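You operate a simulated robot arm through the tools that you are given. There is no shell and no other tool. Be economical: measure what you need, move in short steps, check, and stop when the job is done.

You are at the controls of a simulated robot arm. One attempt, no reset.

Task
Put things in order on the inner end of the plywood table. At the end: the grey pipe joiner stands on top of the silver crushed can; the orange air valve stands where the green air valve stood; the green melon bottle is on the orange clay saucer; the green air valve stands where the green melon bottle stood; whatever was shut is shut again. Leave all else as you found it, and nothing knocked over. Set down upright: melon bottle.

It is judged by the outcome, as a careful person would: the job done as asked, and still so three seconds after it is handed in. It fails if anything else is knocked over, pushed out of place, dropped, spilled or broken.

Robot
A 6-joint arm with a two-finger parallel gripper, fixed in place. Base frame: the origin is at the foot of the arm, x ahead of it, y to its left, z up; the work surface is at about z = 820. Lengths are in mm, angles in degrees, forces in N, time in s.
With the tool pointing down near the work surface it reaches from about 240 to 640 mm from the base axis. Its first joint turns from -66.0 to 66.0 degrees. Payload 2.7 kg.
Tool frame: the origin (TCP) lies between the finger pads and is the grasp point; the fingertips stand 23 mm ahead of it; z points along the fingers, y is the line along which they close. The gripper opens to 94 mm. The fingers are 38 mm wide and 10 mm thick; the gripper's body (54 by 96 mm) begins 39 mm behind the TCP.
Orientation is told as [roll, pitch, yaw] about the base's x, y, z axes, in that order, counted from this pose: with the fingers straight down and closing along the base's y, the tool's x points along the base's -x, its y along +y and its z along -z.

Tools
- The arm moves only by the tool arm_command. Its argument "steps" is text: rows parted by semicolons, each of 7 numbers parted by spaces: the shift along the tool's x, y, z in mm, then the turn, a rotation vector about the tool's x, y, z in degrees, then the closure, from 0 (fully open) to 1 (shut). In form: x y z rx ry rz hand; .... A call has 1 to 8 rows; each row shifts and turns the commanded pose from where the row before left it, along the tool's axes as they then stand. Each row takes 0.2 s and may step no farther than 50 mm and 8.6 degrees from the row before; otherwise, or with a gripper value out of range, the whole call is refused. A pose out of reach is approached as far as the arm can. The call stops where the force on the tool passes 40 N (or 10 N more than at its start, if that is more) or the arm is blocked; 0.2 s more then pass. The fingers move at their own pace (about 45 mm/s each) and stop on an object; they squeeze with about 40 N. The grip force told is the motor's: it shows also when the fingers shut on nothing. Time passes only in rows, and 0.2 s behind the last, so rows that do not move let the fingers close. It gives the time, the measured TCP pose, the force on the tool (base axes), the opening and the grip force at its end, in the units of the frame above (readings bear some noise), with the torque about the TCP (base axes, N m) and any sound that the robot's microphone picked up.
- Cameras (640 x 400 px; columns grow to the right, rows downward): "scene" is fixed at [68, -424.4, 1411]; the picture's right is [0.85, -0.53, 0.00], its down [-0.27, -0.43, -0.86] and it looks along [0.46, 0.73, -0.51] (base axes); focal length 333 px, centre (320, 200). "wrist" rides on the gripper at [87, 16, -75] in the tool frame; the picture's right is [-0.18, 0.98, 0.00], its down [-0.58, -0.11, -0.81] and it looks along [-0.79, -0.15, 0.59] (tool axes); focal length 243 px, centre (320, 200). There is no depth. A picture from a camera that has moved, and an enlarged one, comes with that camera's place and axes in the base frame and with its lens.
- capture(camera): a new picture of that camera. It takes no simulated time.
- close_up(camera, box): a new picture of the part [left, top, right, bottom] of that camera's present view, enlarged. It takes no simulated time.
- close_job(): hands the job in; it is judged then, once.

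Go step by step. Nothing tells you positions but the pictures and the camera data: compare them with the known pose of the tool, close in by small moves and look again before you grip or let go. The budget is 120 turns and 84 pictures, counting those below and the enlarged ones. Unless the task says otherwise, let go and move clear before handing in, and close with one line.

The tools are called after "Emit:" as a command line: name --argument value ..., lists and objects as JSON in quotes. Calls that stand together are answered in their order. arm_command: Moves the arm, as the interface text tells. Its arguments: {"type":"object","properties":{"steps":{"type":"string"}},"required":["steps"]} The other tools are called the same way: capture (camera) takes a picture; close_up (camera, box) takes an enlarged picture of a part of a camera's view; close_job () hands the job in.

At the start:

```text
clock: 0.0
tool_pos: [343.5, 6.3, 1158.3]
orientation: [0.2, -0.1, 0.1]
contact_force: [0.3, 0.1, -0.1]
torque: [-0.02, 0.0, -0.02]
finger_gap: 93.9
grasp_force: 0.0
```

scene: 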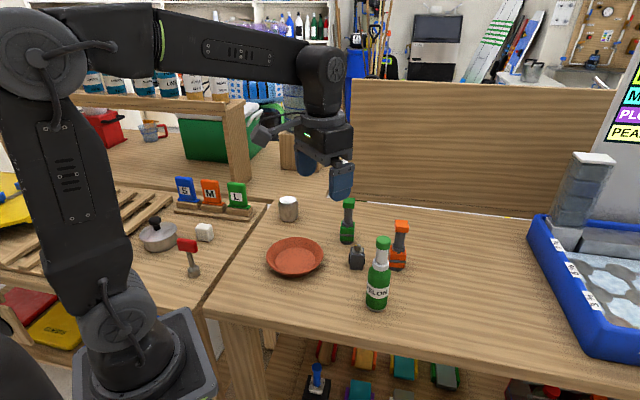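
wrist: 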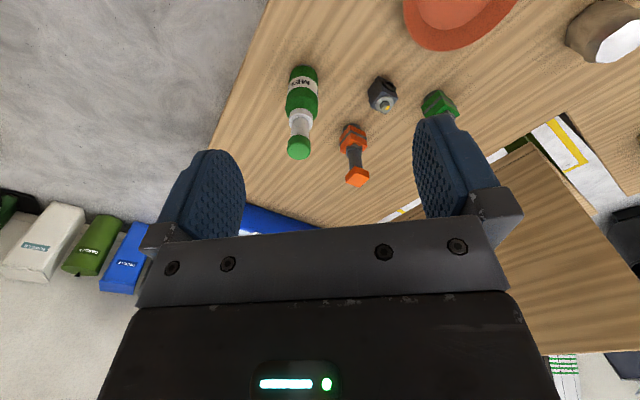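

I see the saucer, the can, the two valves, the grey joiner and the melon bottle on the table. I'll enlarge the view to measure them.

Emit:
close_up --camera "scene" --box '[240, 170, 440, 320]'

Emit:
close_up --camera "wrist" --box '[240, 0, 640, 250]'

```text
2.67 times, centred on (340, 245) of scene
camera zoom: at [68.0, -424.4, 1411.0], right [0.85, -0.53, 0.0], down [-0.27, -0.43, -0.86], along [0.46, 0.73, -0.51], focal length 888 px, centre (267, 80)
```

zoom: 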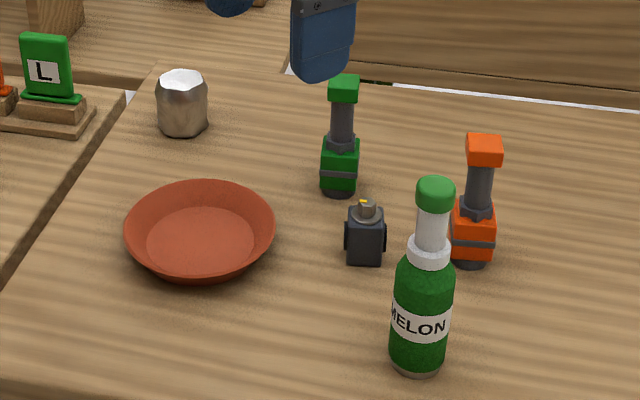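

```text
1.60 times, centred on (440, 125) of wrist
camera zoom: at [256.2, 21.8, 1233.2], right [0.18, 0.98, 0.0], down [0.58, -0.11, 0.81], along [0.79, -0.15, -0.59], focal length 388 px, centre (128, 320)
```

zoom: 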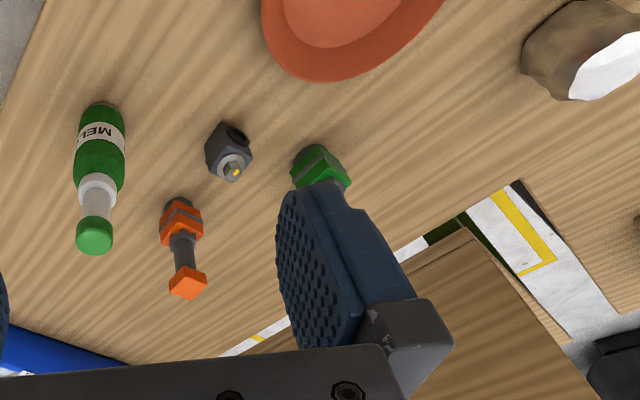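

The layout is clear: bottle at about (453,-46), green valve (540,186), orange valve (581,26), joiner (499,85), saucer (370,186) and can (450,382). I'll start with the bottle, moving above it and checking before I go down.

Emit:
arm_command --steps "-36 -17 0 0 0 0 0; -36 -17 0 0 0 0 0; -37 -18 0 0 0 0 0; 0 0 40 0 0 0 0; 0 0 38 0 0 0 0; 0 0 0 0 0 0 0"

Emit:
capture --camera "wrist"

Emit:
capture --camera "scene"

```text
clock: 1.4
tool_pos: [453.4, -44.9, 1082.9]
orientation: [0.1, -0.2, 0.1]
contact_force: [-0.2, 0.4, -0.1]
torque: [0.01, 0.0, 0.0]
finger_gap: 94.1
grasp_force: 0.1
```

```text
79 pictures are left
camera wrist: at [365.8, -27.4, 1156.8], right [0.18, 0.98, 0.0], down [0.58, -0.11, 0.81], along [0.79, -0.15, -0.59], focal length 243 px, centre (320, 200)
```

wrist: 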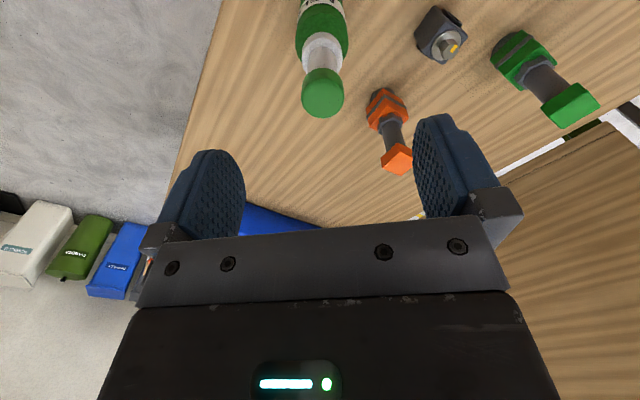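

```text
78 pictures are left
```

scene: 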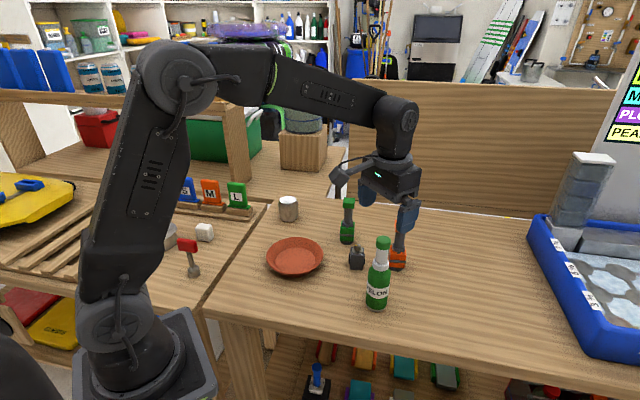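

The bottle cap triangulates to about (454,-43), right under the tool. I'll descend so the pads straddle the cap, then look.

Emit:
arm_command --steps "0 0 30 0 0 0 0; 0 1 30 0 0 0 0; 0 0 27 0 0 0 0; 0 0 0 0 0 0 0"

Emit:
capture --camera "wrist"

Emit:
close_up --camera "scene" --box '[300, 150, 480, 320]'

```text
clock: 2.4
tool_pos: [453.7, -45.1, 994.9]
orientation: [0.1, 0.0, 0.1]
contact_force: [0.1, -0.2, -0.1]
torque: [-0.03, -0.02, 0.0]
finger_gap: 94.1
grasp_force: 0.2
```

```text
77 pictures are left
camera wrist: at [364.9, -29.3, 1069.3], right [0.18, 0.98, 0.0], down [0.58, -0.11, 0.81], along [0.79, -0.15, -0.59], focal length 243 px, centre (320, 200)
```

wrist: 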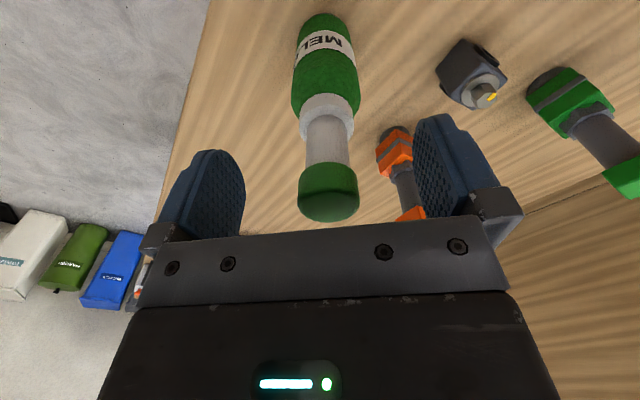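

```text
2.35 times, centred on (390, 235) of scene
camera zoom: at [68.0, -424.4, 1411.0], right [0.85, -0.53, 0.0], down [-0.27, -0.43, -0.86], along [0.46, 0.73, -0.51], focal length 784 px, centre (155, 118)
```

zoom: 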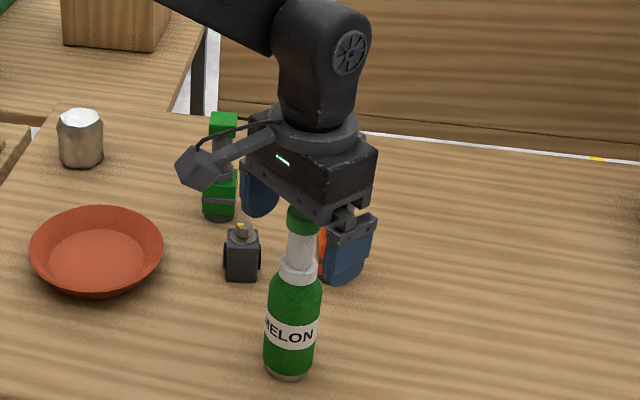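

The cap is between the pads, perhaps 3 mm to +y of centre. I'll centre on it and close.

Emit:
arm_command --steps "0 3 0 0 0 0 0.2; 0 0 0 0 0 0 0.5; 0 0 0 0 0 0 0.8; 0 0 0 0 0 0 0.8; 0 0 0 0 0 0 0.8"

Emit:
capture --camera "wrist"

```text
clock: 3.6
tool_pos: [452.9, -42.3, 994.9]
orientation: [0.1, -0.1, 0.1]
contact_force: [-0.7, 0.0, 1.1]
torque: [0.02, 0.02, -0.03]
finger_gap: 28.8
grasp_force: 39.8
```

```text
75 pictures are left
camera wrist: at [365.2, -26.1, 1069.6], right [0.18, 0.98, 0.0], down [0.58, -0.11, 0.81], along [0.79, -0.15, -0.59], focal length 243 px, centre (320, 200)
```

wrist: 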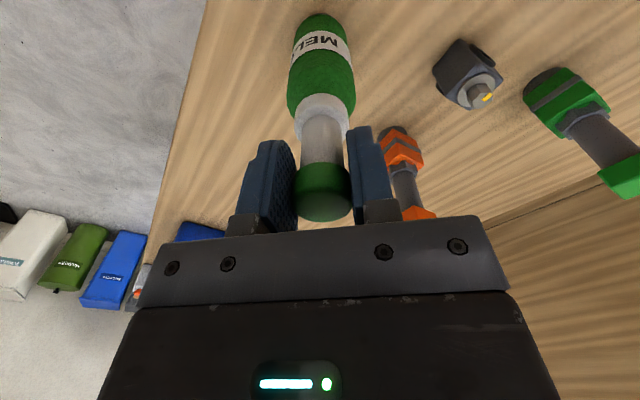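

The cap is gripped at 28.8 mm. I'll lift it and check that it holds.

Emit:
arm_command --steps "0 0 -5 0 0 0 0.8; 0 0 -25 0 0 0 0.8; 0 0 -40 0 0 0 0.8; 0 0 0 0 0 0 0.8"

Emit:
capture --camera "scene"

```text
clock: 4.6
tool_pos: [452.3, -42.4, 1065.4]
orientation: [0.1, 0.0, 0.1]
contact_force: [0.8, 0.0, -2.9]
torque: [-0.01, 0.01, -0.02]
finger_gap: 28.9
grasp_force: 40.2
```

```text
74 pictures are left
```

scene: 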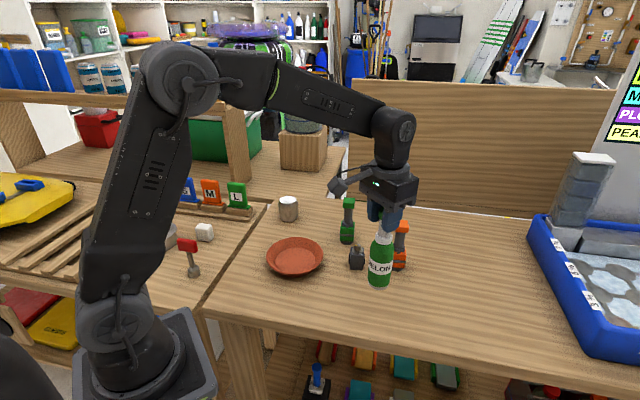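

The bottle is up and held upright. I'll carry it over the saucer.

Emit:
arm_command --steps "8 22 0 0 0 0 0.8; 14 38 0 0 0 0 0.8; 14 38 0 0 0 0 0.8; 14 38 0 0 0 0 0.8; 14 38 0 0 0 0 0.8; 11 32 0 0 0 0 0.8; 7 22 0 0 0 0 0.8; 0 0 0 0 0 0 0.8"

Emit:
capture --camera "wrist"

Emit:
close_up --camera "scene" --box '[230, 140, 410, 300]'

```text
clock: 6.4
tool_pos: [369.5, 185.7, 1067.0]
orientation: [0.1, -0.1, 0.1]
contact_force: [-0.5, -0.1, -3.1]
torque: [0.0, 0.03, 0.01]
finger_gap: 28.6
grasp_force: 40.0
```

```text
73 pictures are left
camera wrist: at [282.1, 201.7, 1139.6], right [0.18, 0.98, 0.0], down [0.58, -0.11, 0.81], along [0.79, -0.15, -0.59], focal length 243 px, centre (320, 200)
```

wrist: 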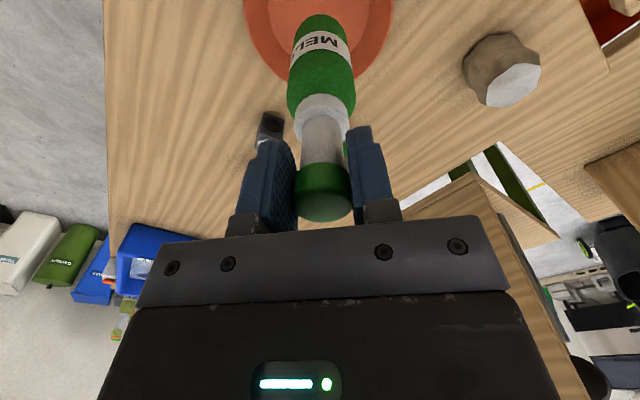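

```text
2.50 times, centred on (320, 220) of scene
camera zoom: at [68.1, -424.3, 1411.0], right [0.85, -0.53, 0.0], down [-0.27, -0.43, -0.86], along [0.46, 0.73, -0.51], focal length 833 px, centre (320, 150)
```

zoom: 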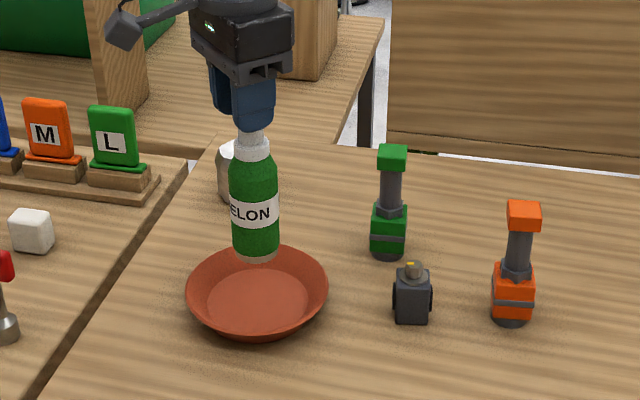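

The bottle is centred over the saucer. I'll lower it most of the way, then look.

Emit:
arm_command --steps "0 0 20 0 0 0 0.8; 0 0 20 0 0 0 0.8; 0 0 15 0 0 0 0.8; 0 0 5 0 0 0 0.8; 0 0 0 0 0 0 0.8"

Emit:
close_up --camera "scene" --box '[245, 200, 345, 290]'

```text
clock: 7.6
tool_pos: [371.6, 187.3, 1004.7]
orientation: [0.1, 0.0, 0.1]
contact_force: [-0.9, -0.6, -2.5]
torque: [-0.02, 0.04, 0.0]
finger_gap: 28.5
grasp_force: 39.8
```

```text
4.44 times, centred on (295, 245) of scene
camera zoom: at [68.0, -424.3, 1411.0], right [0.85, -0.53, 0.0], down [-0.27, -0.43, -0.86], along [0.46, 0.73, -0.51], focal length 1480 px, centre (431, 0)
```

zoom: 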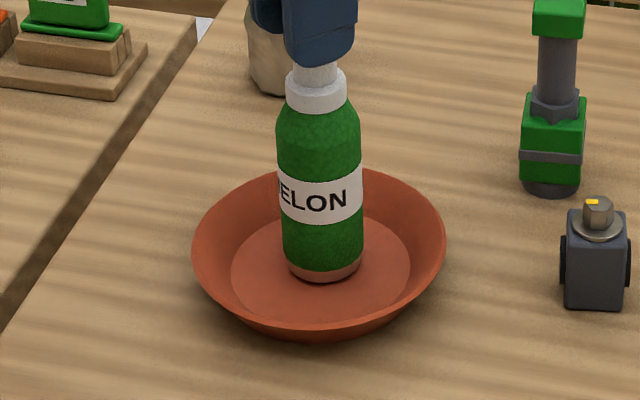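

The bottle is close to the saucer floor. I'll lower it in small steps until it touches.

Emit:
arm_command --steps "0 0 1.5 0 0 0 0.8; 0 0 1.5 0 0 0 0.8; 0 0 0 0 0 0 0.8"

```text
clock: 8.4
tool_pos: [371.9, 186.9, 1001.9]
orientation: [0.1, -0.2, 0.1]
contact_force: [0.6, -0.1, -2.2]
torque: [0.03, 0.04, 0.05]
finger_gap: 29.1
grasp_force: 39.9
```

Emit:
arm_command --steps "0 0 1.5 0 0 0 0.8; 0 0 0 0 0 0 0.8"

Emit:
arm_command --steps "0 0 1.5 0 0 0 0.8; 0 0 0 0 0 0 0.8"

```text
clock: 9.0
tool_pos: [372.9, 186.4, 1001.3]
orientation: [0.2, -0.2, 0.1]
contact_force: [-2.3, -0.3, 10.6]
torque: [-0.03, 0.38, -0.01]
finger_gap: 28.7
grasp_force: 40.0
```

```text
clock: 9.6
tool_pos: [372.2, 186.6, 1001.9]
orientation: [0.3, -0.4, 0.2]
contact_force: [-4.1, -1.2, 32.5]
torque: [-0.06, 0.54, 0.02]
finger_gap: 29.0
grasp_force: 40.1
```

It touched at about z 1001. I'll ease off the load, then open.

Emit:
arm_command --steps "0 0 -1.5 0 0 0 0.8; 0 0 0 0 0 0 0.8; 0 0 0 0 0 0 0.6; 0 0 0 0 0 0 0.5; 0 0 0 0 0 0 0.4; 0 0 0 0 0 0 0.3"

Emit:
capture --camera "wrist"

Emit:
close_up --camera "scene" --box '[245, 160, 345, 290]'

```text
clock: 11.0
tool_pos: [372.0, 187.2, 1000.9]
orientation: [0.1, -0.1, 0.1]
contact_force: [0.3, -0.3, 0.0]
torque: [0.0, 0.0, 0.0]
finger_gap: 65.8
grasp_force: 0.1
```

```text
70 pictures are left
camera wrist: at [283.3, 202.9, 1074.6], right [0.18, 0.98, 0.0], down [0.58, -0.11, 0.81], along [0.79, -0.15, -0.59], focal length 243 px, centre (320, 200)
```

wrist: 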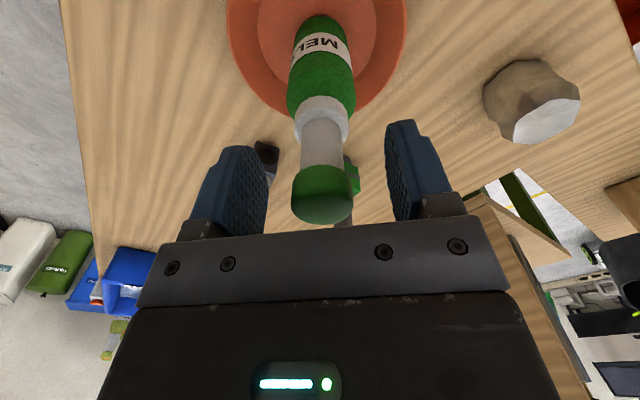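

```text
3.08 times, centred on (295, 225) of scene
camera zoom: at [68.0, -424.4, 1411.0], right [0.85, -0.53, 0.0], down [-0.27, -0.43, -0.86], along [0.46, 0.73, -0.51], focal length 1025 px, centre (397, 123)
```

zoom: 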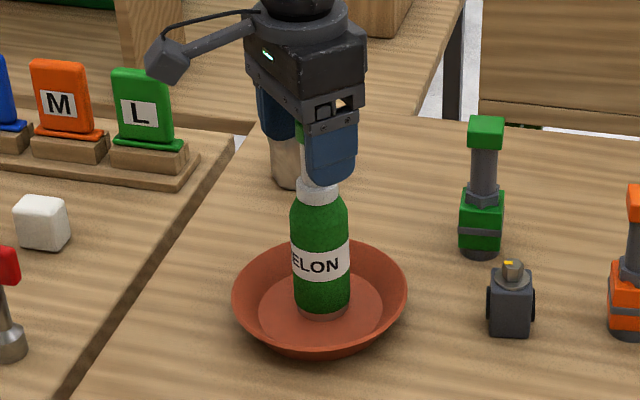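

The bottle stands freely on the saucer. I'll rise and go above the green valve.

Emit:
arm_command --steps "0 0 -30 0 0 0 0.3; 0 0 -40 0 0 0 0; -42 0 0 0 0 0 0; -42 0 0 0 0 0 0; -42 0 0 0 0 0 0; -42 0 0 0 0 0 0; 0 0 0 0 0 0 0"

Emit:
capture --camera "wrist"

Emit:
close_up --camera "scene" --box '[310, 170, 430, 290]'

```text
clock: 12.6
tool_pos: [538.8, 187.7, 1069.5]
orientation: [0.1, 0.0, 0.2]
contact_force: [0.3, -0.9, -0.3]
torque: [0.02, -0.01, 0.01]
finger_gap: 93.9
grasp_force: 0.1
```

```text
68 pictures are left
camera wrist: at [451.7, 203.2, 1144.3], right [0.18, 0.98, 0.0], down [0.58, -0.11, 0.81], along [0.79, -0.15, -0.59], focal length 243 px, centre (320, 200)
```

wrist: 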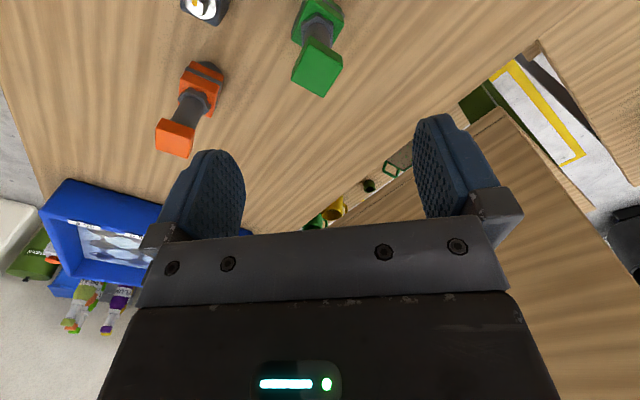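

```text
3.33 times, centred on (370, 230) of scene
camera zoom: at [68.0, -424.4, 1411.0], right [0.85, -0.53, 0.0], down [-0.27, -0.43, -0.86], along [0.46, 0.73, -0.51], focal length 1110 px, centre (153, 100)
```

zoom: 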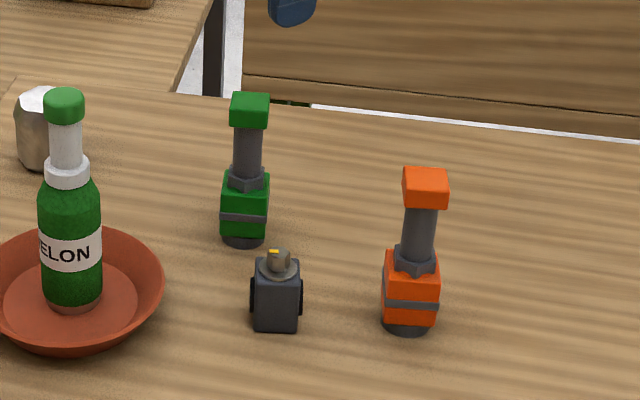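

The green cap is in the wrist view, so I'll enlarge it to get its position and the yaw of its faces.

Emit:
close_up --camera "wrist" --box '[260, 0, 380, 110]'

Emit:
close_up --camera "scene" --box '[330, 190, 370, 250]'

```text
3.64 times, centred on (320, 55) of wrist
camera zoom: at [451.7, 203.2, 1144.3], right [0.18, 0.98, 0.0], down [0.58, -0.11, 0.81], along [0.79, -0.15, -0.59], focal length 882 px, centre (320, 727)
```

zoom: 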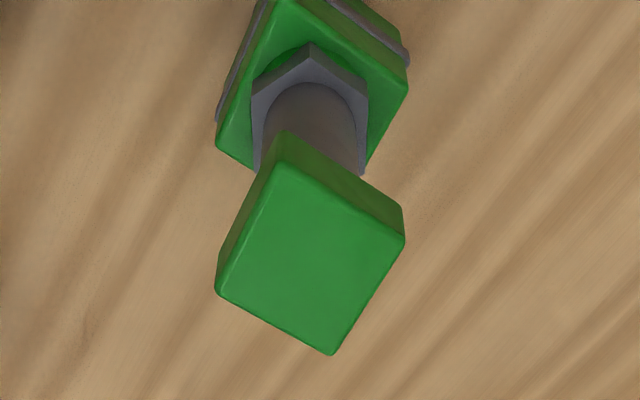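

```text
6.67 times, centred on (350, 220) of scene
camera zoom: at [68.0, -424.4, 1411.0], right [0.85, -0.53, 0.0], down [-0.27, -0.43, -0.86], along [0.46, 0.73, -0.51], focal length 2220 px, centre (120, 67)
```

zoom: 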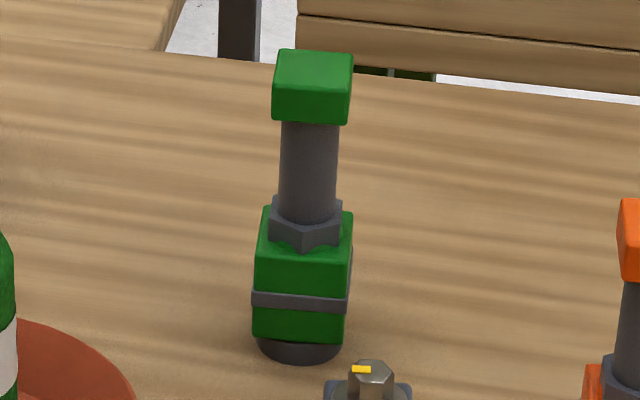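

The green cap's top is centred at about (542,184), with its faces turned about 48°. I'll yaw the tool +48°, descend part way and check.

Emit:
arm_command --steps "-3 -4 0 0 0 -8 0; 0 0 0 0 0 -8 0; 0 0 0 0 0 -8 0; 0 0 0 0 0 -8 0; 0 0 0 0 0 -8 0; 0 0 0 0 0 -8 0; 0 0 45 0 0 0 0; 0 0 30 0 0 0 0"

Emit:
capture --camera "wrist"

Emit:
close_up --camera "scene" --box '[310, 150, 410, 270]'

```text
clock: 14.4
tool_pos: [541.5, 183.3, 993.8]
orientation: [0.1, -0.3, 48.3]
contact_force: [0.5, 0.0, 0.5]
torque: [0.01, 0.01, -0.04]
finger_gap: 93.8
grasp_force: 0.1
```

```text
64 pictures are left
camera wrist: at [470.1, 129.0, 1068.4], right [-0.61, 0.79, 0.0], down [0.47, 0.36, 0.81], along [0.64, 0.49, -0.59], focal length 243 px, centre (320, 200)
```

wrist: 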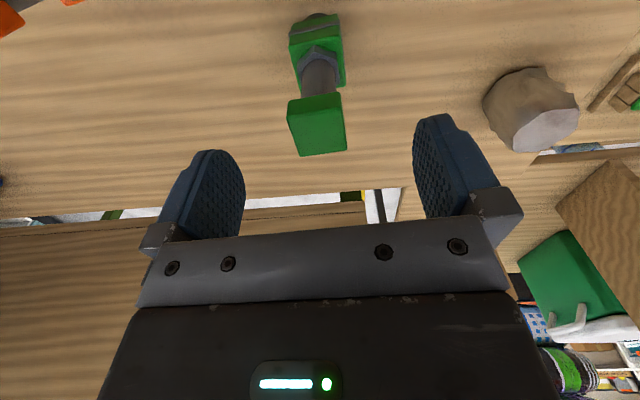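

```text
3.33 times, centred on (360, 210) of scene
camera zoom: at [68.0, -424.4, 1411.0], right [0.85, -0.53, 0.0], down [-0.27, -0.43, -0.86], along [0.46, 0.73, -0.51], focal length 1110 px, centre (187, 167)
```

zoom: 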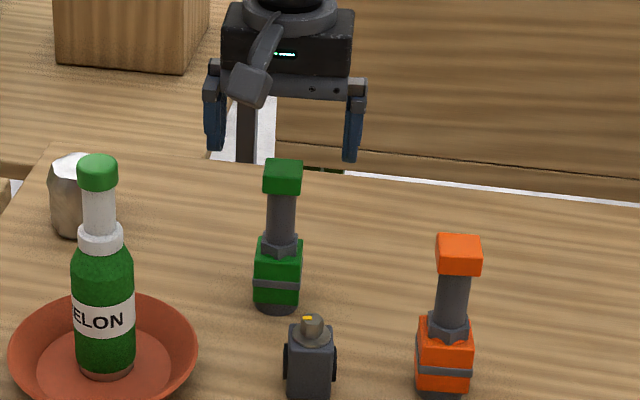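

The tool is lined up with the cap. I'll descend to the cap and close.

Emit:
arm_command --steps "-1.5 0 30 0 0 0 0; 0 0 19 0 0 0 0; 0 0 0 0 0 0 0.2; 0 0 0 0 0 0 0.5; 0 0 0 0 0 0 0.85; 0 0 0 0 0 0 0.85; 0 0 0 0 0 0 0.85"

Emit:
capture --camera "wrist"

Emit:
close_up --camera "scene" --box '[310, 150, 410, 270]'

```text
clock: 16.0
tool_pos: [542.2, 183.3, 946.7]
orientation: [-0.2, -0.3, 48.2]
contact_force: [1.1, -0.8, -0.5]
torque: [-0.03, -0.01, -0.01]
finger_gap: 29.4
grasp_force: 40.1
```

```text
62 pictures are left
camera wrist: at [471.6, 130.6, 1020.6], right [-0.61, 0.79, 0.0], down [0.47, 0.36, 0.81], along [0.64, 0.49, -0.59], focal length 243 px, centre (320, 200)
```

wrist: 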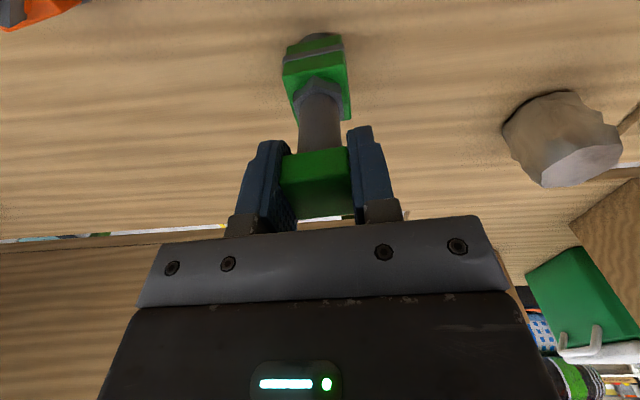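

```text
3.33 times, centred on (360, 210) of scene
camera zoom: at [68.0, -424.4, 1411.0], right [0.85, -0.53, 0.0], down [-0.27, -0.43, -0.86], along [0.46, 0.73, -0.51], focal length 1110 px, centre (187, 167)
```

zoom: 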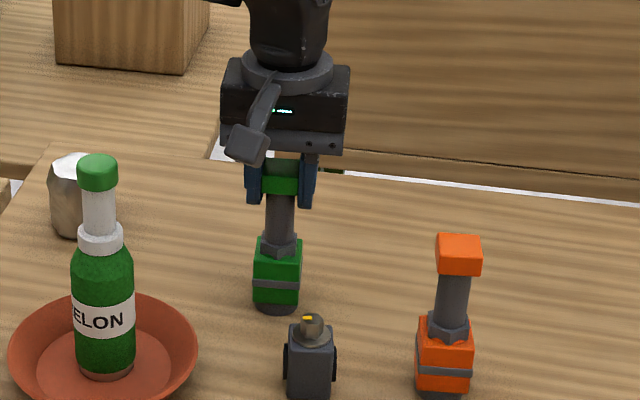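

The green cap is gripped. I'll lift it well clear of the joiner and carry it towards the bottle's old spot.

Emit:
arm_command --steps "0 0 -5 0 0 0 0.85; 0 0 -25 0 0 0 0.85; 0 0 -40 0 0 0 0.85; 0 0 -40 0 0 0 0.85; 0 0 0 0 0 0 0.85"

Emit:
close_up --camera "scene" --box '[310, 130, 430, 280]'

```text
clock: 17.2
tool_pos: [541.9, 182.5, 1056.3]
orientation: [-0.1, -0.1, 48.1]
contact_force: [0.5, 0.3, -3.1]
torque: [0.0, 0.01, 0.01]
finger_gap: 29.4
grasp_force: 40.3
```

```text
2.67 times, centred on (370, 205) of scene
camera zoom: at [68.1, -424.3, 1411.0], right [0.85, -0.53, 0.0], down [-0.27, -0.43, -0.86], along [0.46, 0.73, -0.51], focal length 888 px, centre (187, 187)
```

zoom: 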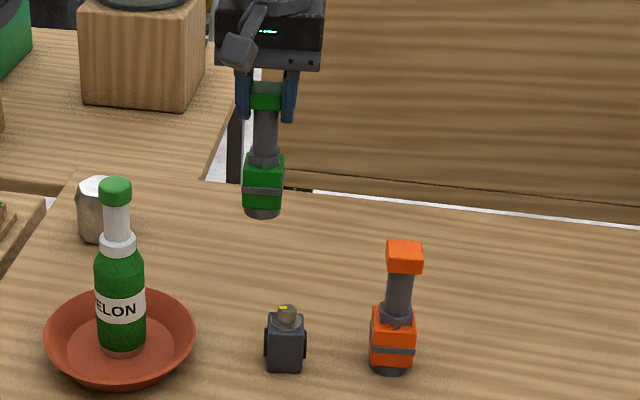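

It is held upright, so I'll carry it across.

Emit:
arm_command --steps "20 -7 0 0 0 0 0.85; 40 -15 0 0 0 0 0.85; 40 -15 0 0 0 0 0.85; 40 -15 0 0 0 0 0.85; 40 -15 0 0 0 0 0.85; 30 -11 0 0 0 0 0.85; 18 -6.2 0 0 0 0 0.85; 0 0 0 0 0 0 0.85"

Emit:
capture --camera "scene"

```text
clock: 19.0
tool_pos: [451.3, -42.8, 1058.2]
orientation: [0.0, -0.2, 48.2]
contact_force: [0.3, -0.2, -3.0]
torque: [0.0, -0.01, 0.0]
finger_gap: 29.1
grasp_force: 39.7
```

```text
59 pictures are left
```

scene: 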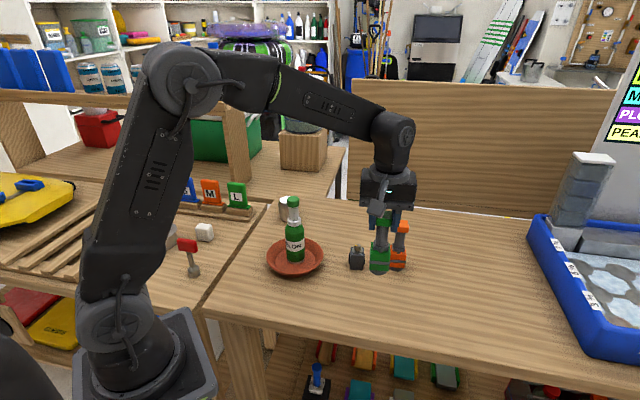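

Next I'll lower it 104 mm with a 2 mm x correction, then look.

Emit:
arm_command --steps "-1.3 -1.5 35 0 0 0 0.85; 0 0 35 0 0 0 0.85; 0 0 25 0 0 0 0.85; 0 0 9 0 0 0 0.85; 0 0 0 0 0 0 0.85"

Emit:
close_up --camera "scene" --box '[240, 170, 440, 320]'

```text
clock: 20.2
tool_pos: [455.5, -42.5, 951.2]
orientation: [0.0, -0.1, 48.2]
contact_force: [1.1, 0.8, -2.0]
torque: [-0.03, -0.01, -0.04]
finger_gap: 29.6
grasp_force: 38.7
```

```text
2.67 times, centred on (340, 245) of scene
camera zoom: at [68.1, -424.4, 1411.0], right [0.85, -0.53, 0.0], down [-0.27, -0.43, -0.86], along [0.46, 0.73, -0.51], focal length 888 px, centre (267, 80)
```

zoom: 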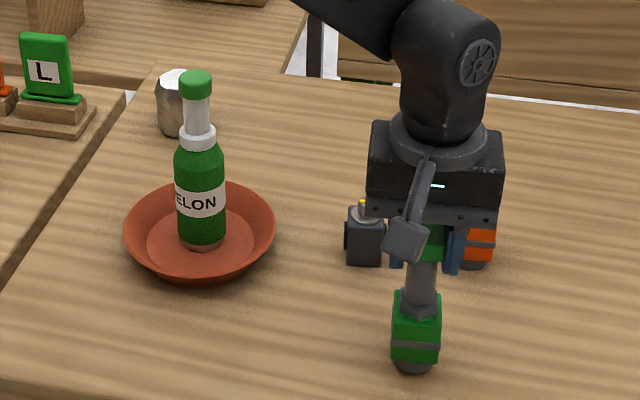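

The valve's foot is at the bottle's old footprint and just above the table. I'll lower it in small steps to contact.

Emit:
arm_command --steps "0 0 1.5 0 0 0 0.85; 0 0 1.5 0 0 0 0.85; 0 0 0 0 0 0 0.85"

Emit:
arm_command --steps "0 0 1 0 0 0 0.85; 0 0 0 0 0 0 0.85"

```text
clock: 21.0
tool_pos: [456.0, -43.1, 949.7]
orientation: [0.0, -0.2, 48.2]
contact_force: [0.5, 0.2, -1.9]
torque: [0.01, 0.0, -0.01]
finger_gap: 29.2
grasp_force: 40.4
```

```text
clock: 21.6
tool_pos: [455.6, -42.2, 948.2]
orientation: [0.1, -0.2, 48.2]
contact_force: [-0.5, -0.4, -2.4]
torque: [0.0, 0.02, 0.01]
finger_gap: 29.3
grasp_force: 40.2
```

Emit:
arm_command --steps "0 0 1 0 0 0 0.85; 0 0 0 0 0 0 0.85"

Emit:
arm_command --steps "0 0 1 0 0 0 0.85; 0 0 0 0 0 0 0.85"

```text
clock: 22.2
tool_pos: [455.3, -42.4, 946.9]
orientation: [0.0, -0.1, 48.1]
contact_force: [0.5, -0.3, -2.5]
torque: [0.0, 0.01, -0.01]
finger_gap: 29.2
grasp_force: 39.8
```

```text
clock: 22.8
tool_pos: [455.7, -42.7, 946.6]
orientation: [0.0, -0.1, 48.0]
contact_force: [-2.6, -2.9, 8.1]
torque: [-0.19, 0.53, 0.07]
finger_gap: 29.4
grasp_force: 39.7
```

It is in contact with the table, so I'll release slowly and check.

Emit:
arm_command --steps "0 0 -0.7 0 0 0 0.85; 0 0 0 0 0 0 0.6; 0 0 0 0 0 0 0.5; 0 0 0 0 0 0 0.4; 0 0 0 0 0 0 0.2; 0 0 0 0 0 0 0.1"

Emit:
close_up --camera "scene" --box '[240, 170, 440, 320]'

```text
clock: 24.2
tool_pos: [455.4, -42.7, 946.1]
orientation: [0.1, -0.2, 48.2]
contact_force: [-0.2, 0.7, -0.3]
torque: [-0.02, 0.04, 0.01]
finger_gap: 84.6
grasp_force: 0.1
```

```text
2.67 times, centred on (340, 245) of scene
camera zoom: at [68.0, -424.4, 1411.0], right [0.85, -0.53, 0.0], down [-0.27, -0.43, -0.86], along [0.46, 0.73, -0.51], focal length 888 px, centre (267, 80)
```

zoom: 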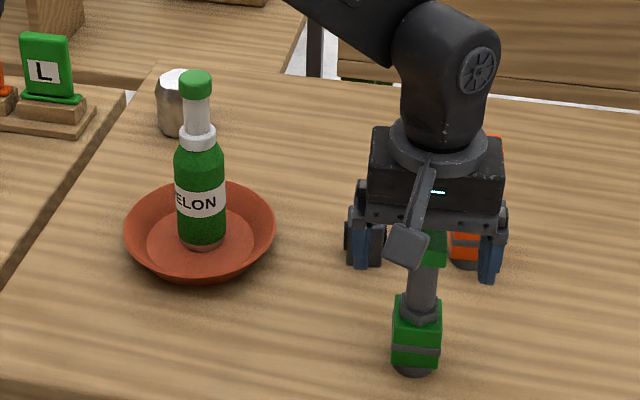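

The green valve stands free in the bottle's old place. I'll rise and move over the orange valve.

Emit:
arm_command --steps "0 0 -40 0 0 0 0; 0 0 -45 0 0 0 0; 0 0 -40 0 0 0 0; -34 -12 0 0 0 0 0; -34 -12 0 0 0 0 0; -34 -12 0 0 0 0 0; -33 -12 0 0 0 0 0; 0 0 0 0 0 0 0"

Emit:
close_up --camera "wrist" --box '[240, 0, 400, 110]'

Emit:
close_up --camera "scene" --box '[340, 180, 440, 320]'

```text
clock: 26.0
tool_pos: [581.2, 24.3, 1073.3]
orientation: [0.1, 0.0, 48.1]
contact_force: [-0.3, 0.2, 0.2]
torque: [0.01, -0.03, 0.02]
finger_gap: 94.2
grasp_force: 0.0
```

```text
3.64 times, centred on (320, 55) of wrist
camera zoom: at [509.3, -28.3, 1147.7], right [-0.61, 0.79, 0.0], down [0.47, 0.36, 0.81], along [0.64, 0.49, -0.59], focal length 882 px, centre (320, 727)
```

zoom: 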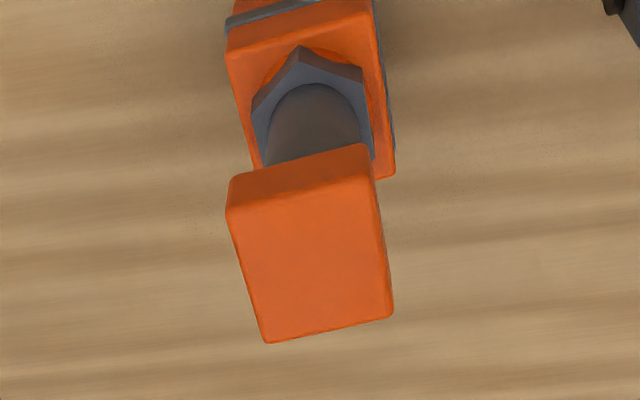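

```text
2.86 times, centred on (390, 250) of scene
camera zoom: at [68.0, -424.3, 1411.0], right [0.85, -0.53, 0.0], down [-0.27, -0.43, -0.86], along [0.46, 0.73, -0.51], focal length 952 px, centre (120, 57)
```

zoom: 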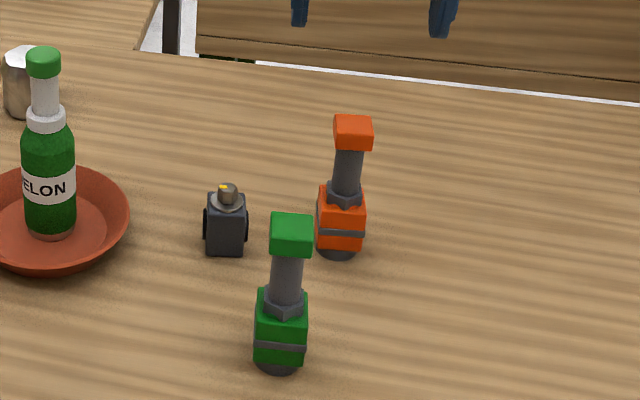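

The orange cap's top is at about (584.6,27.8), with its faces at 50°. I'll shift slightly, descend to just above it and check.

Emit:
arm_command --steps "-4.7 0 0 0 0 -2 0; 0 0 40 0 0 0 0; 0 0 38 0 0 0 0; 0 0 0 0 0 0 0"

Emit:
capture --camera "wrist"

Emit:
close_up --camera "scene" --box '[340, 150, 460, 300]'

```text
clock: 27.0
tool_pos: [586.1, 28.3, 995.6]
orientation: [-0.1, -0.2, 50.2]
contact_force: [0.4, -0.5, 0.4]
torque: [0.01, -0.01, -0.02]
finger_gap: 94.0
grasp_force: 0.0
```

```text
54 pictures are left
camera wrist: at [516.4, -28.6, 1068.6], right [-0.64, 0.77, 0.0], down [0.45, 0.37, 0.81], along [0.62, 0.51, -0.59], focal length 243 px, centre (320, 200)
```

wrist: 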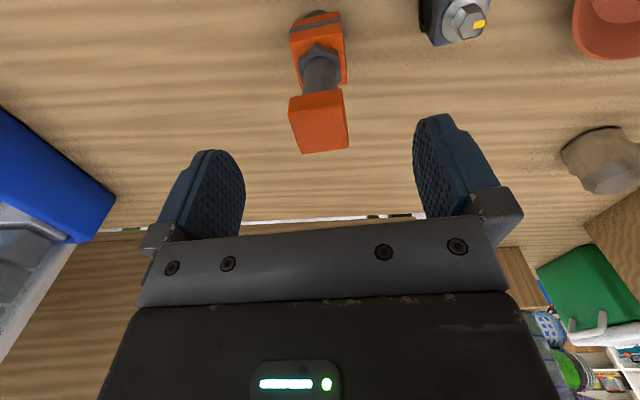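

```text
2.67 times, centred on (400, 225) of scene
camera zoom: at [68.0, -424.4, 1411.0], right [0.85, -0.53, 0.0], down [-0.27, -0.43, -0.86], along [0.46, 0.73, -0.51], focal length 888 px, centre (107, 133)
```

zoom: 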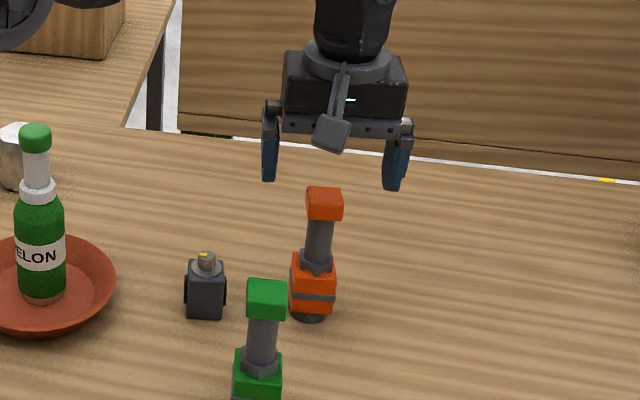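

The view matches the green grasp. I'll descend and grip.

Emit:
arm_command --steps "-1 0 30 0 0 0 0; 0 0 19 0 0 0 0; 0 0 0 0 0 0 0.2; 0 0 0 0 0 0 0.5; 0 0 0 0 0 0 0.85; 0 0 0 0 0 0 0.85; 0 0 0 0 0 0 0.85"

Emit:
capture --camera "wrist"

```text
clock: 28.6
tool_pos: [586.7, 28.6, 943.2]
orientation: [0.0, -0.3, 50.1]
contact_force: [0.8, -0.2, 0.9]
torque: [-0.01, -0.04, -0.01]
finger_gap: 28.9
grasp_force: 39.8
```

```text
52 pictures are left
camera wrist: at [515.9, -26.6, 1018.5], right [-0.64, 0.77, 0.0], down [0.45, 0.37, 0.81], along [0.62, 0.51, -0.59], focal length 243 px, centre (320, 200)
```

wrist: 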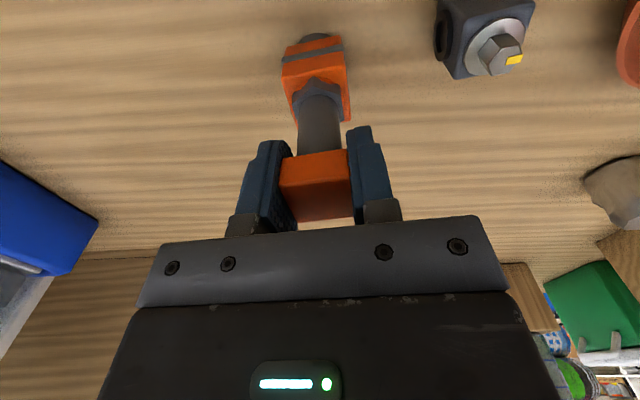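

The orange cap is gripped the same way. I'll lift it and carry it to the green valve's original spot, tool target (542.2,183.3).

Emit:
arm_command --steps "0 0 -5 0 0 0 0.85; 0 0 -30 0 0 0 0.85; 0 0 -40 0 0 0 0.85; -10.2 15.3 0 0 0 0 0.85; -25 37 0 0 0 0 0.85; -25 37 0 0 0 0 0.85; -20 29 0 0 0 0 0.85; -10 15 0 0 0 0 0.85"

Emit:
arm_command --steps "0 0 0 0 0 0 0.85"

Emit:
close_up --camera "scene" --box '[240, 170, 440, 320]'

```text
clock: 30.4
tool_pos: [540.4, 185.1, 1020.8]
orientation: [0.1, -0.2, 50.1]
contact_force: [-0.4, 0.6, -2.8]
torque: [0.01, -0.01, 0.0]
finger_gap: 29.0
grasp_force: 40.0
```

```text
clock: 30.8
tool_pos: [539.7, 185.1, 1022.1]
orientation: [0.1, -0.2, 50.1]
contact_force: [-0.6, -0.6, -2.9]
torque: [0.01, 0.07, 0.01]
finger_gap: 29.2
grasp_force: 39.5
```

```text
2.67 times, centred on (340, 245) of scene
camera zoom: at [68.1, -424.3, 1411.0], right [0.85, -0.53, 0.0], down [-0.27, -0.43, -0.86], along [0.46, 0.73, -0.51], focal length 888 px, centre (267, 80)
```

zoom: 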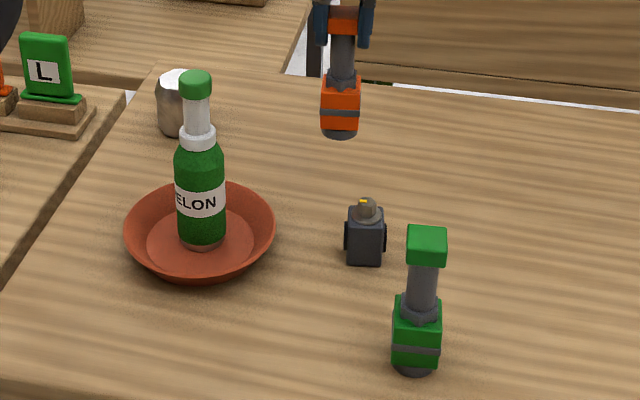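

I'll correct a few mm and lower it to just above the table.

Emit:
arm_command --steps "-0.2 -3 30 0 0 0 0.85; 0 0 25 0 0 0 0.85; 0 0 17 0 0 0 0.85; 0 0 0 0 0 0 0.85"

Emit:
close_up --camera "scene" --box '[240, 170, 440, 320]'

```text
clock: 31.8
tool_pos: [543.0, 183.5, 948.5]
orientation: [0.0, -0.2, 50.0]
contact_force: [0.0, -0.1, -2.7]
torque: [0.0, 0.0, 0.0]
finger_gap: 28.8
grasp_force: 39.9
```

```text
2.67 times, centred on (340, 245) of scene
camera zoom: at [68.1, -424.3, 1411.0], right [0.85, -0.53, 0.0], down [-0.27, -0.43, -0.86], along [0.46, 0.73, -0.51], focal length 888 px, centre (267, 80)
```

zoom: 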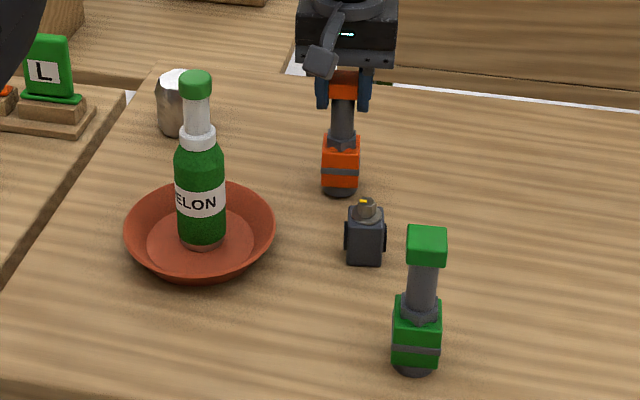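

The valve is on target. I'll take the small final steps to contact.

Emit:
arm_command --steps "0 0 1.5 0 0 0 0.85; 0 0 1 0 0 0 0.85; 0 0 0 0 0 0 0.85"

Emit:
arm_command --steps "0 0 1 0 0 0 0.85; 0 0 0 0 0 0 0.85"

```text
clock: 32.6
tool_pos: [543.1, 181.3, 946.0]
orientation: [-0.1, -0.2, 50.1]
contact_force: [0.2, -0.3, -2.7]
torque: [-0.03, 0.01, 0.01]
finger_gap: 29.0
grasp_force: 40.0
```

```text
clock: 33.2
tool_pos: [543.1, 182.8, 945.1]
orientation: [0.0, -0.2, 50.1]
contact_force: [0.5, 0.8, -2.5]
torque: [0.02, 0.04, -0.01]
finger_gap: 29.1
grasp_force: 40.0
```

Emit:
arm_command --steps "0 0 1 0 0 0 0.85; 0 0 0 0 0 0 0.85"

Emit:
arm_command --steps "0 0 0.7 0 0 0 0.85; 0 0 0 0 0 0 0.85"

```text
clock: 33.8
tool_pos: [543.5, 183.1, 944.1]
orientation: [-0.1, -0.2, 50.0]
contact_force: [-0.3, -2.2, 2.8]
torque: [-0.15, 0.15, 0.02]
finger_gap: 29.1
grasp_force: 40.0
```

```text
clock: 34.4
tool_pos: [544.2, 183.7, 944.6]
orientation: [0.0, -0.2, 50.1]
contact_force: [-2.2, -5.6, 11.0]
torque: [-0.43, 0.41, 0.06]
finger_gap: 28.7
grasp_force: 39.8
```

It is in contact, so I'll release and rise.

Emit:
arm_command --steps "0 0 -0.7 0 0 0 0.85; 0 0 0 0 0 0 0.6; 0 0 0 0 0 0 0.5; 0 0 0 0 0 0 0.3; 0 0 0 0 0 0 0.1; 0 0 -30 0 0 0 0; 0 0 -40 0 0 0 0; 0 0 -40 0 0 0 0"

Emit:
close_up --camera "scene" --box '[240, 170, 440, 320]'

Emit:
capture --camera "wrist"

```text
clock: 36.2
tool_pos: [541.1, 181.6, 1055.2]
orientation: [0.0, -0.1, 50.1]
contact_force: [0.2, -0.6, 0.4]
torque: [-0.01, -0.01, 0.03]
finger_gap: 93.8
grasp_force: 0.0
```

```text
2.67 times, centred on (340, 245) of scene
camera zoom: at [68.0, -424.4, 1411.0], right [0.85, -0.53, 0.0], down [-0.27, -0.43, -0.86], along [0.46, 0.73, -0.51], focal length 888 px, centre (267, 80)
```

zoom: 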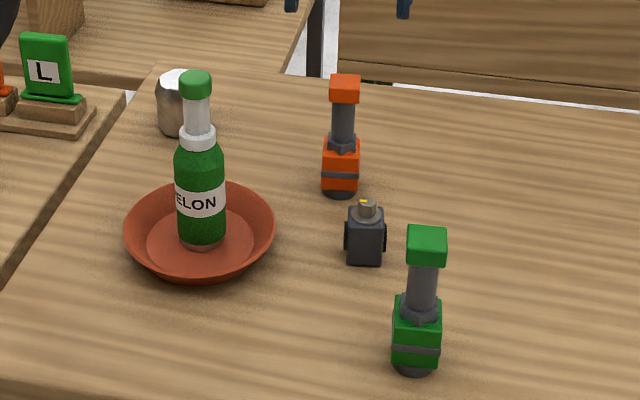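

```text
48 pictures are left
camera wrist: at [472.9, 126.6, 1129.7], right [-0.64, 0.77, 0.0], down [0.46, 0.37, 0.81], along [0.62, 0.51, -0.59], focal length 243 px, centre (320, 200)
```

wrist: 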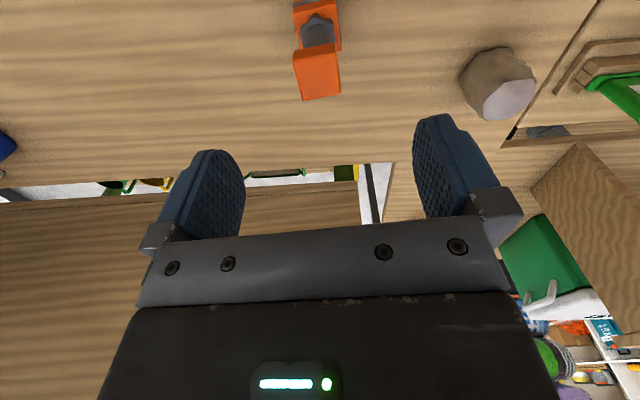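

Three moves are done. I'll go above the joiner at a height that clears the valves and inspect it.

Emit:
arm_command --steps "35 -10 0 0 0 0 0; 35 -10 0 0 0 0 0; 31 -9.7 0 0 0 0 0; 0 0 35 0 0 0 0; 0 0 33 0 0 0 0; 0 0 0 0 0 0 0"

Emit:
capture --camera "wrist"

Emit:
close_up --camera "wrist" --box '[240, 0, 400, 110]'

Emit:
close_up --camera "scene" --box '[320, 210, 400, 280]'

```text
clock: 37.6
tool_pos: [501.8, 86.7, 985.7]
orientation: [-0.1, -0.2, 50.0]
contact_force: [-0.5, -0.4, 0.7]
torque: [-0.02, 0.01, 0.01]
finger_gap: 93.9
grasp_force: 0.1
```

```text
47 pictures are left
camera wrist: at [432.3, 30.9, 1059.7], right [-0.64, 0.77, 0.0], down [0.45, 0.37, 0.81], along [0.62, 0.51, -0.59], focal length 243 px, centre (320, 200)
```

wrist: 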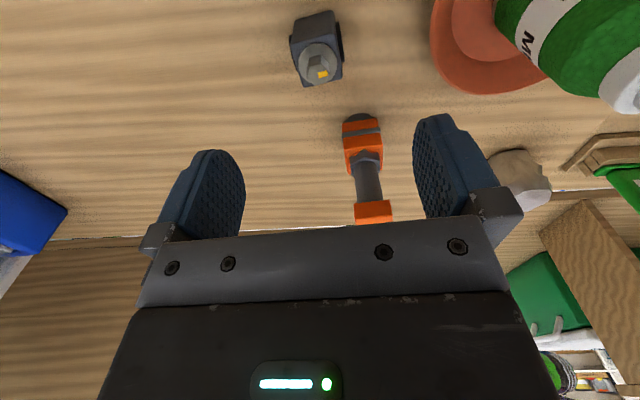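

```text
3.64 times, centred on (320, 55) of wrist
camera zoom: at [432.3, 30.9, 1059.7], right [-0.64, 0.77, 0.0], down [0.45, 0.37, 0.81], along [0.62, 0.51, -0.59], focal length 882 px, centre (320, 727)
```

zoom: 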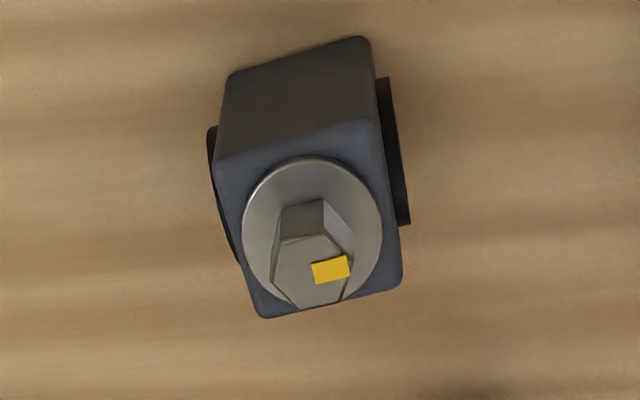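

```text
5.71 times, centred on (360, 245) of scene
camera zoom: at [68.0, -424.4, 1411.0], right [0.85, -0.53, 0.0], down [-0.27, -0.43, -0.86], along [0.46, 0.73, -0.51], focal length 1903 px, centre (91, -57)
```

zoom: 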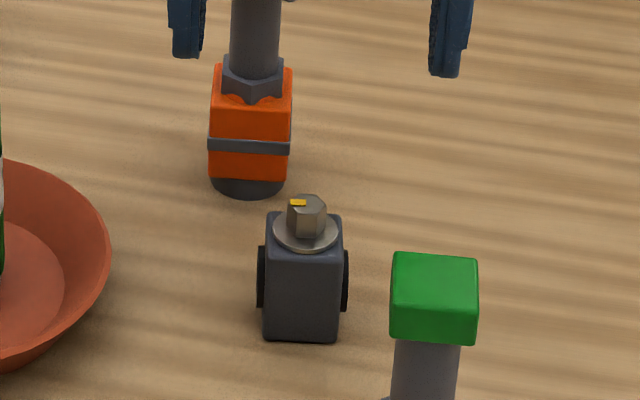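

The joiner is a 32 mm block with flat flanges, centred at about (500,84.6) with its flange axis at about 142.5°. I'll yaw +2.5°, descend part way with the fingers open, and check clearances.

Emit:
arm_command --steps "2 0 0 0 0 -2.5 0; 0 0 40 0 0 0 0; 0 0 40 0 0 0 0; 0 0 0 0 0 0 0"

Emit:
capture --camera "wrist"

Emit:
close_up --camera "scene" --box '[300, 150, 440, 290]'

```text
clock: 38.6
tool_pos: [501.5, 85.9, 906.5]
orientation: [0.0, -0.2, 52.7]
contact_force: [-1.0, -0.8, 0.4]
torque: [-0.05, 0.0, 0.01]
finger_gap: 94.1
grasp_force: 0.0
```

```text
44 pictures are left
camera wrist: at [434.2, 27.2, 980.7], right [-0.67, 0.74, 0.0], down [0.44, 0.39, 0.81], along [0.6, 0.54, -0.59], focal length 243 px, centre (320, 200)
```

wrist: 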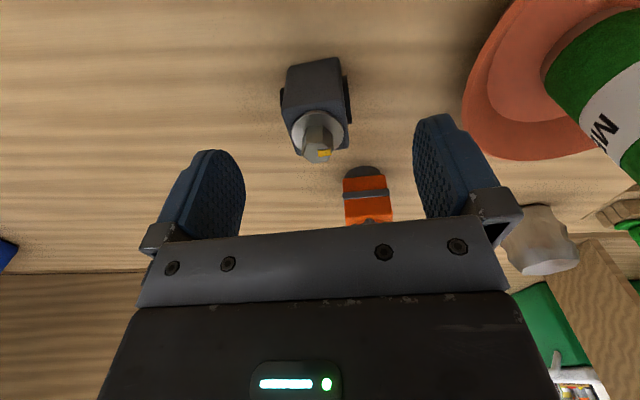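

```text
2.86 times, centred on (370, 220) of scene
camera zoom: at [68.0, -424.4, 1411.0], right [0.85, -0.53, 0.0], down [-0.27, -0.43, -0.86], along [0.46, 0.73, -0.51], focal length 952 px, centre (177, 143)
```

zoom: 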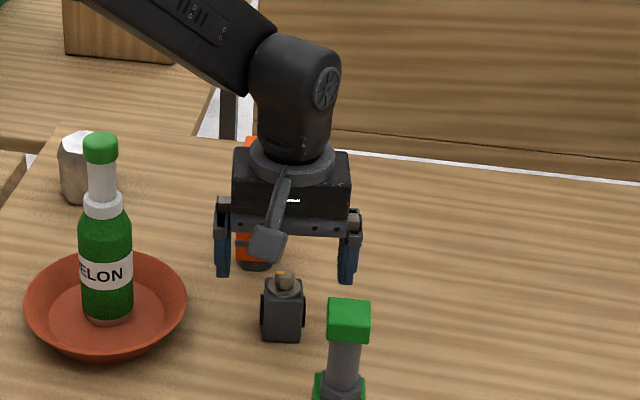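

The joiner is on the midline. I'll descend with a 2 mm correction and close.

Emit:
arm_command --steps "2 0 30 0 0 0 0; 0 0 22 0 0 0 0; 0 0 0 0 0 0 0.2; 0 0 0 0 0 0 0.4; 0 0 0 0 0 0 0.7; 0 0 0 0 0 0 0.7; 0 0 0 0 0 0 0.7"

Emit:
capture --camera "wrist"

Emit:
close_up --camera "scene" --box '[300, 150, 440, 290]'

```text
clock: 40.2
tool_pos: [499.0, 84.5, 853.5]
orientation: [-0.1, -0.2, 52.5]
contact_force: [-0.1, 0.5, -0.1]
torque: [-0.03, -0.03, -0.05]
finger_gap: 33.7
grasp_force: 39.8
```

```text
42 pictures are left
camera wrist: at [431.5, 24.5, 927.0], right [-0.67, 0.74, 0.0], down [0.44, 0.39, 0.81], along [0.6, 0.54, -0.59], focal length 243 px, centre (320, 200)
```

wrist: 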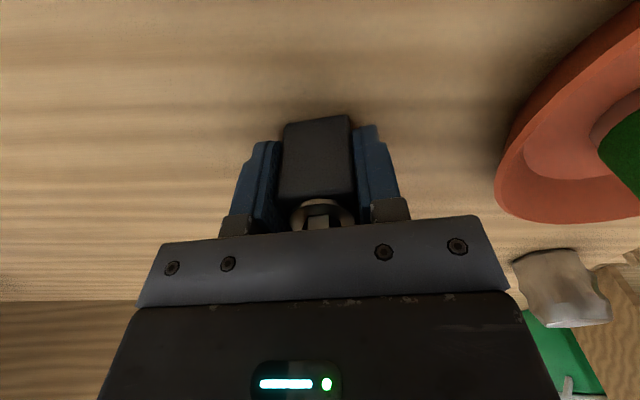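

```text
2.86 times, centred on (370, 220) of scene
camera zoom: at [68.0, -424.4, 1411.0], right [0.85, -0.53, 0.0], down [-0.27, -0.43, -0.86], along [0.46, 0.73, -0.51], focal length 952 px, centre (177, 143)
```

zoom: 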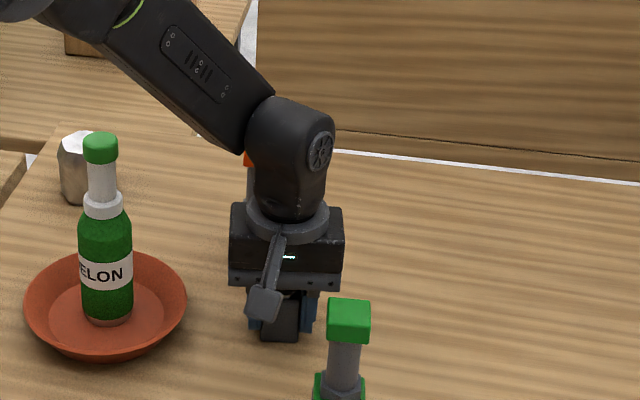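

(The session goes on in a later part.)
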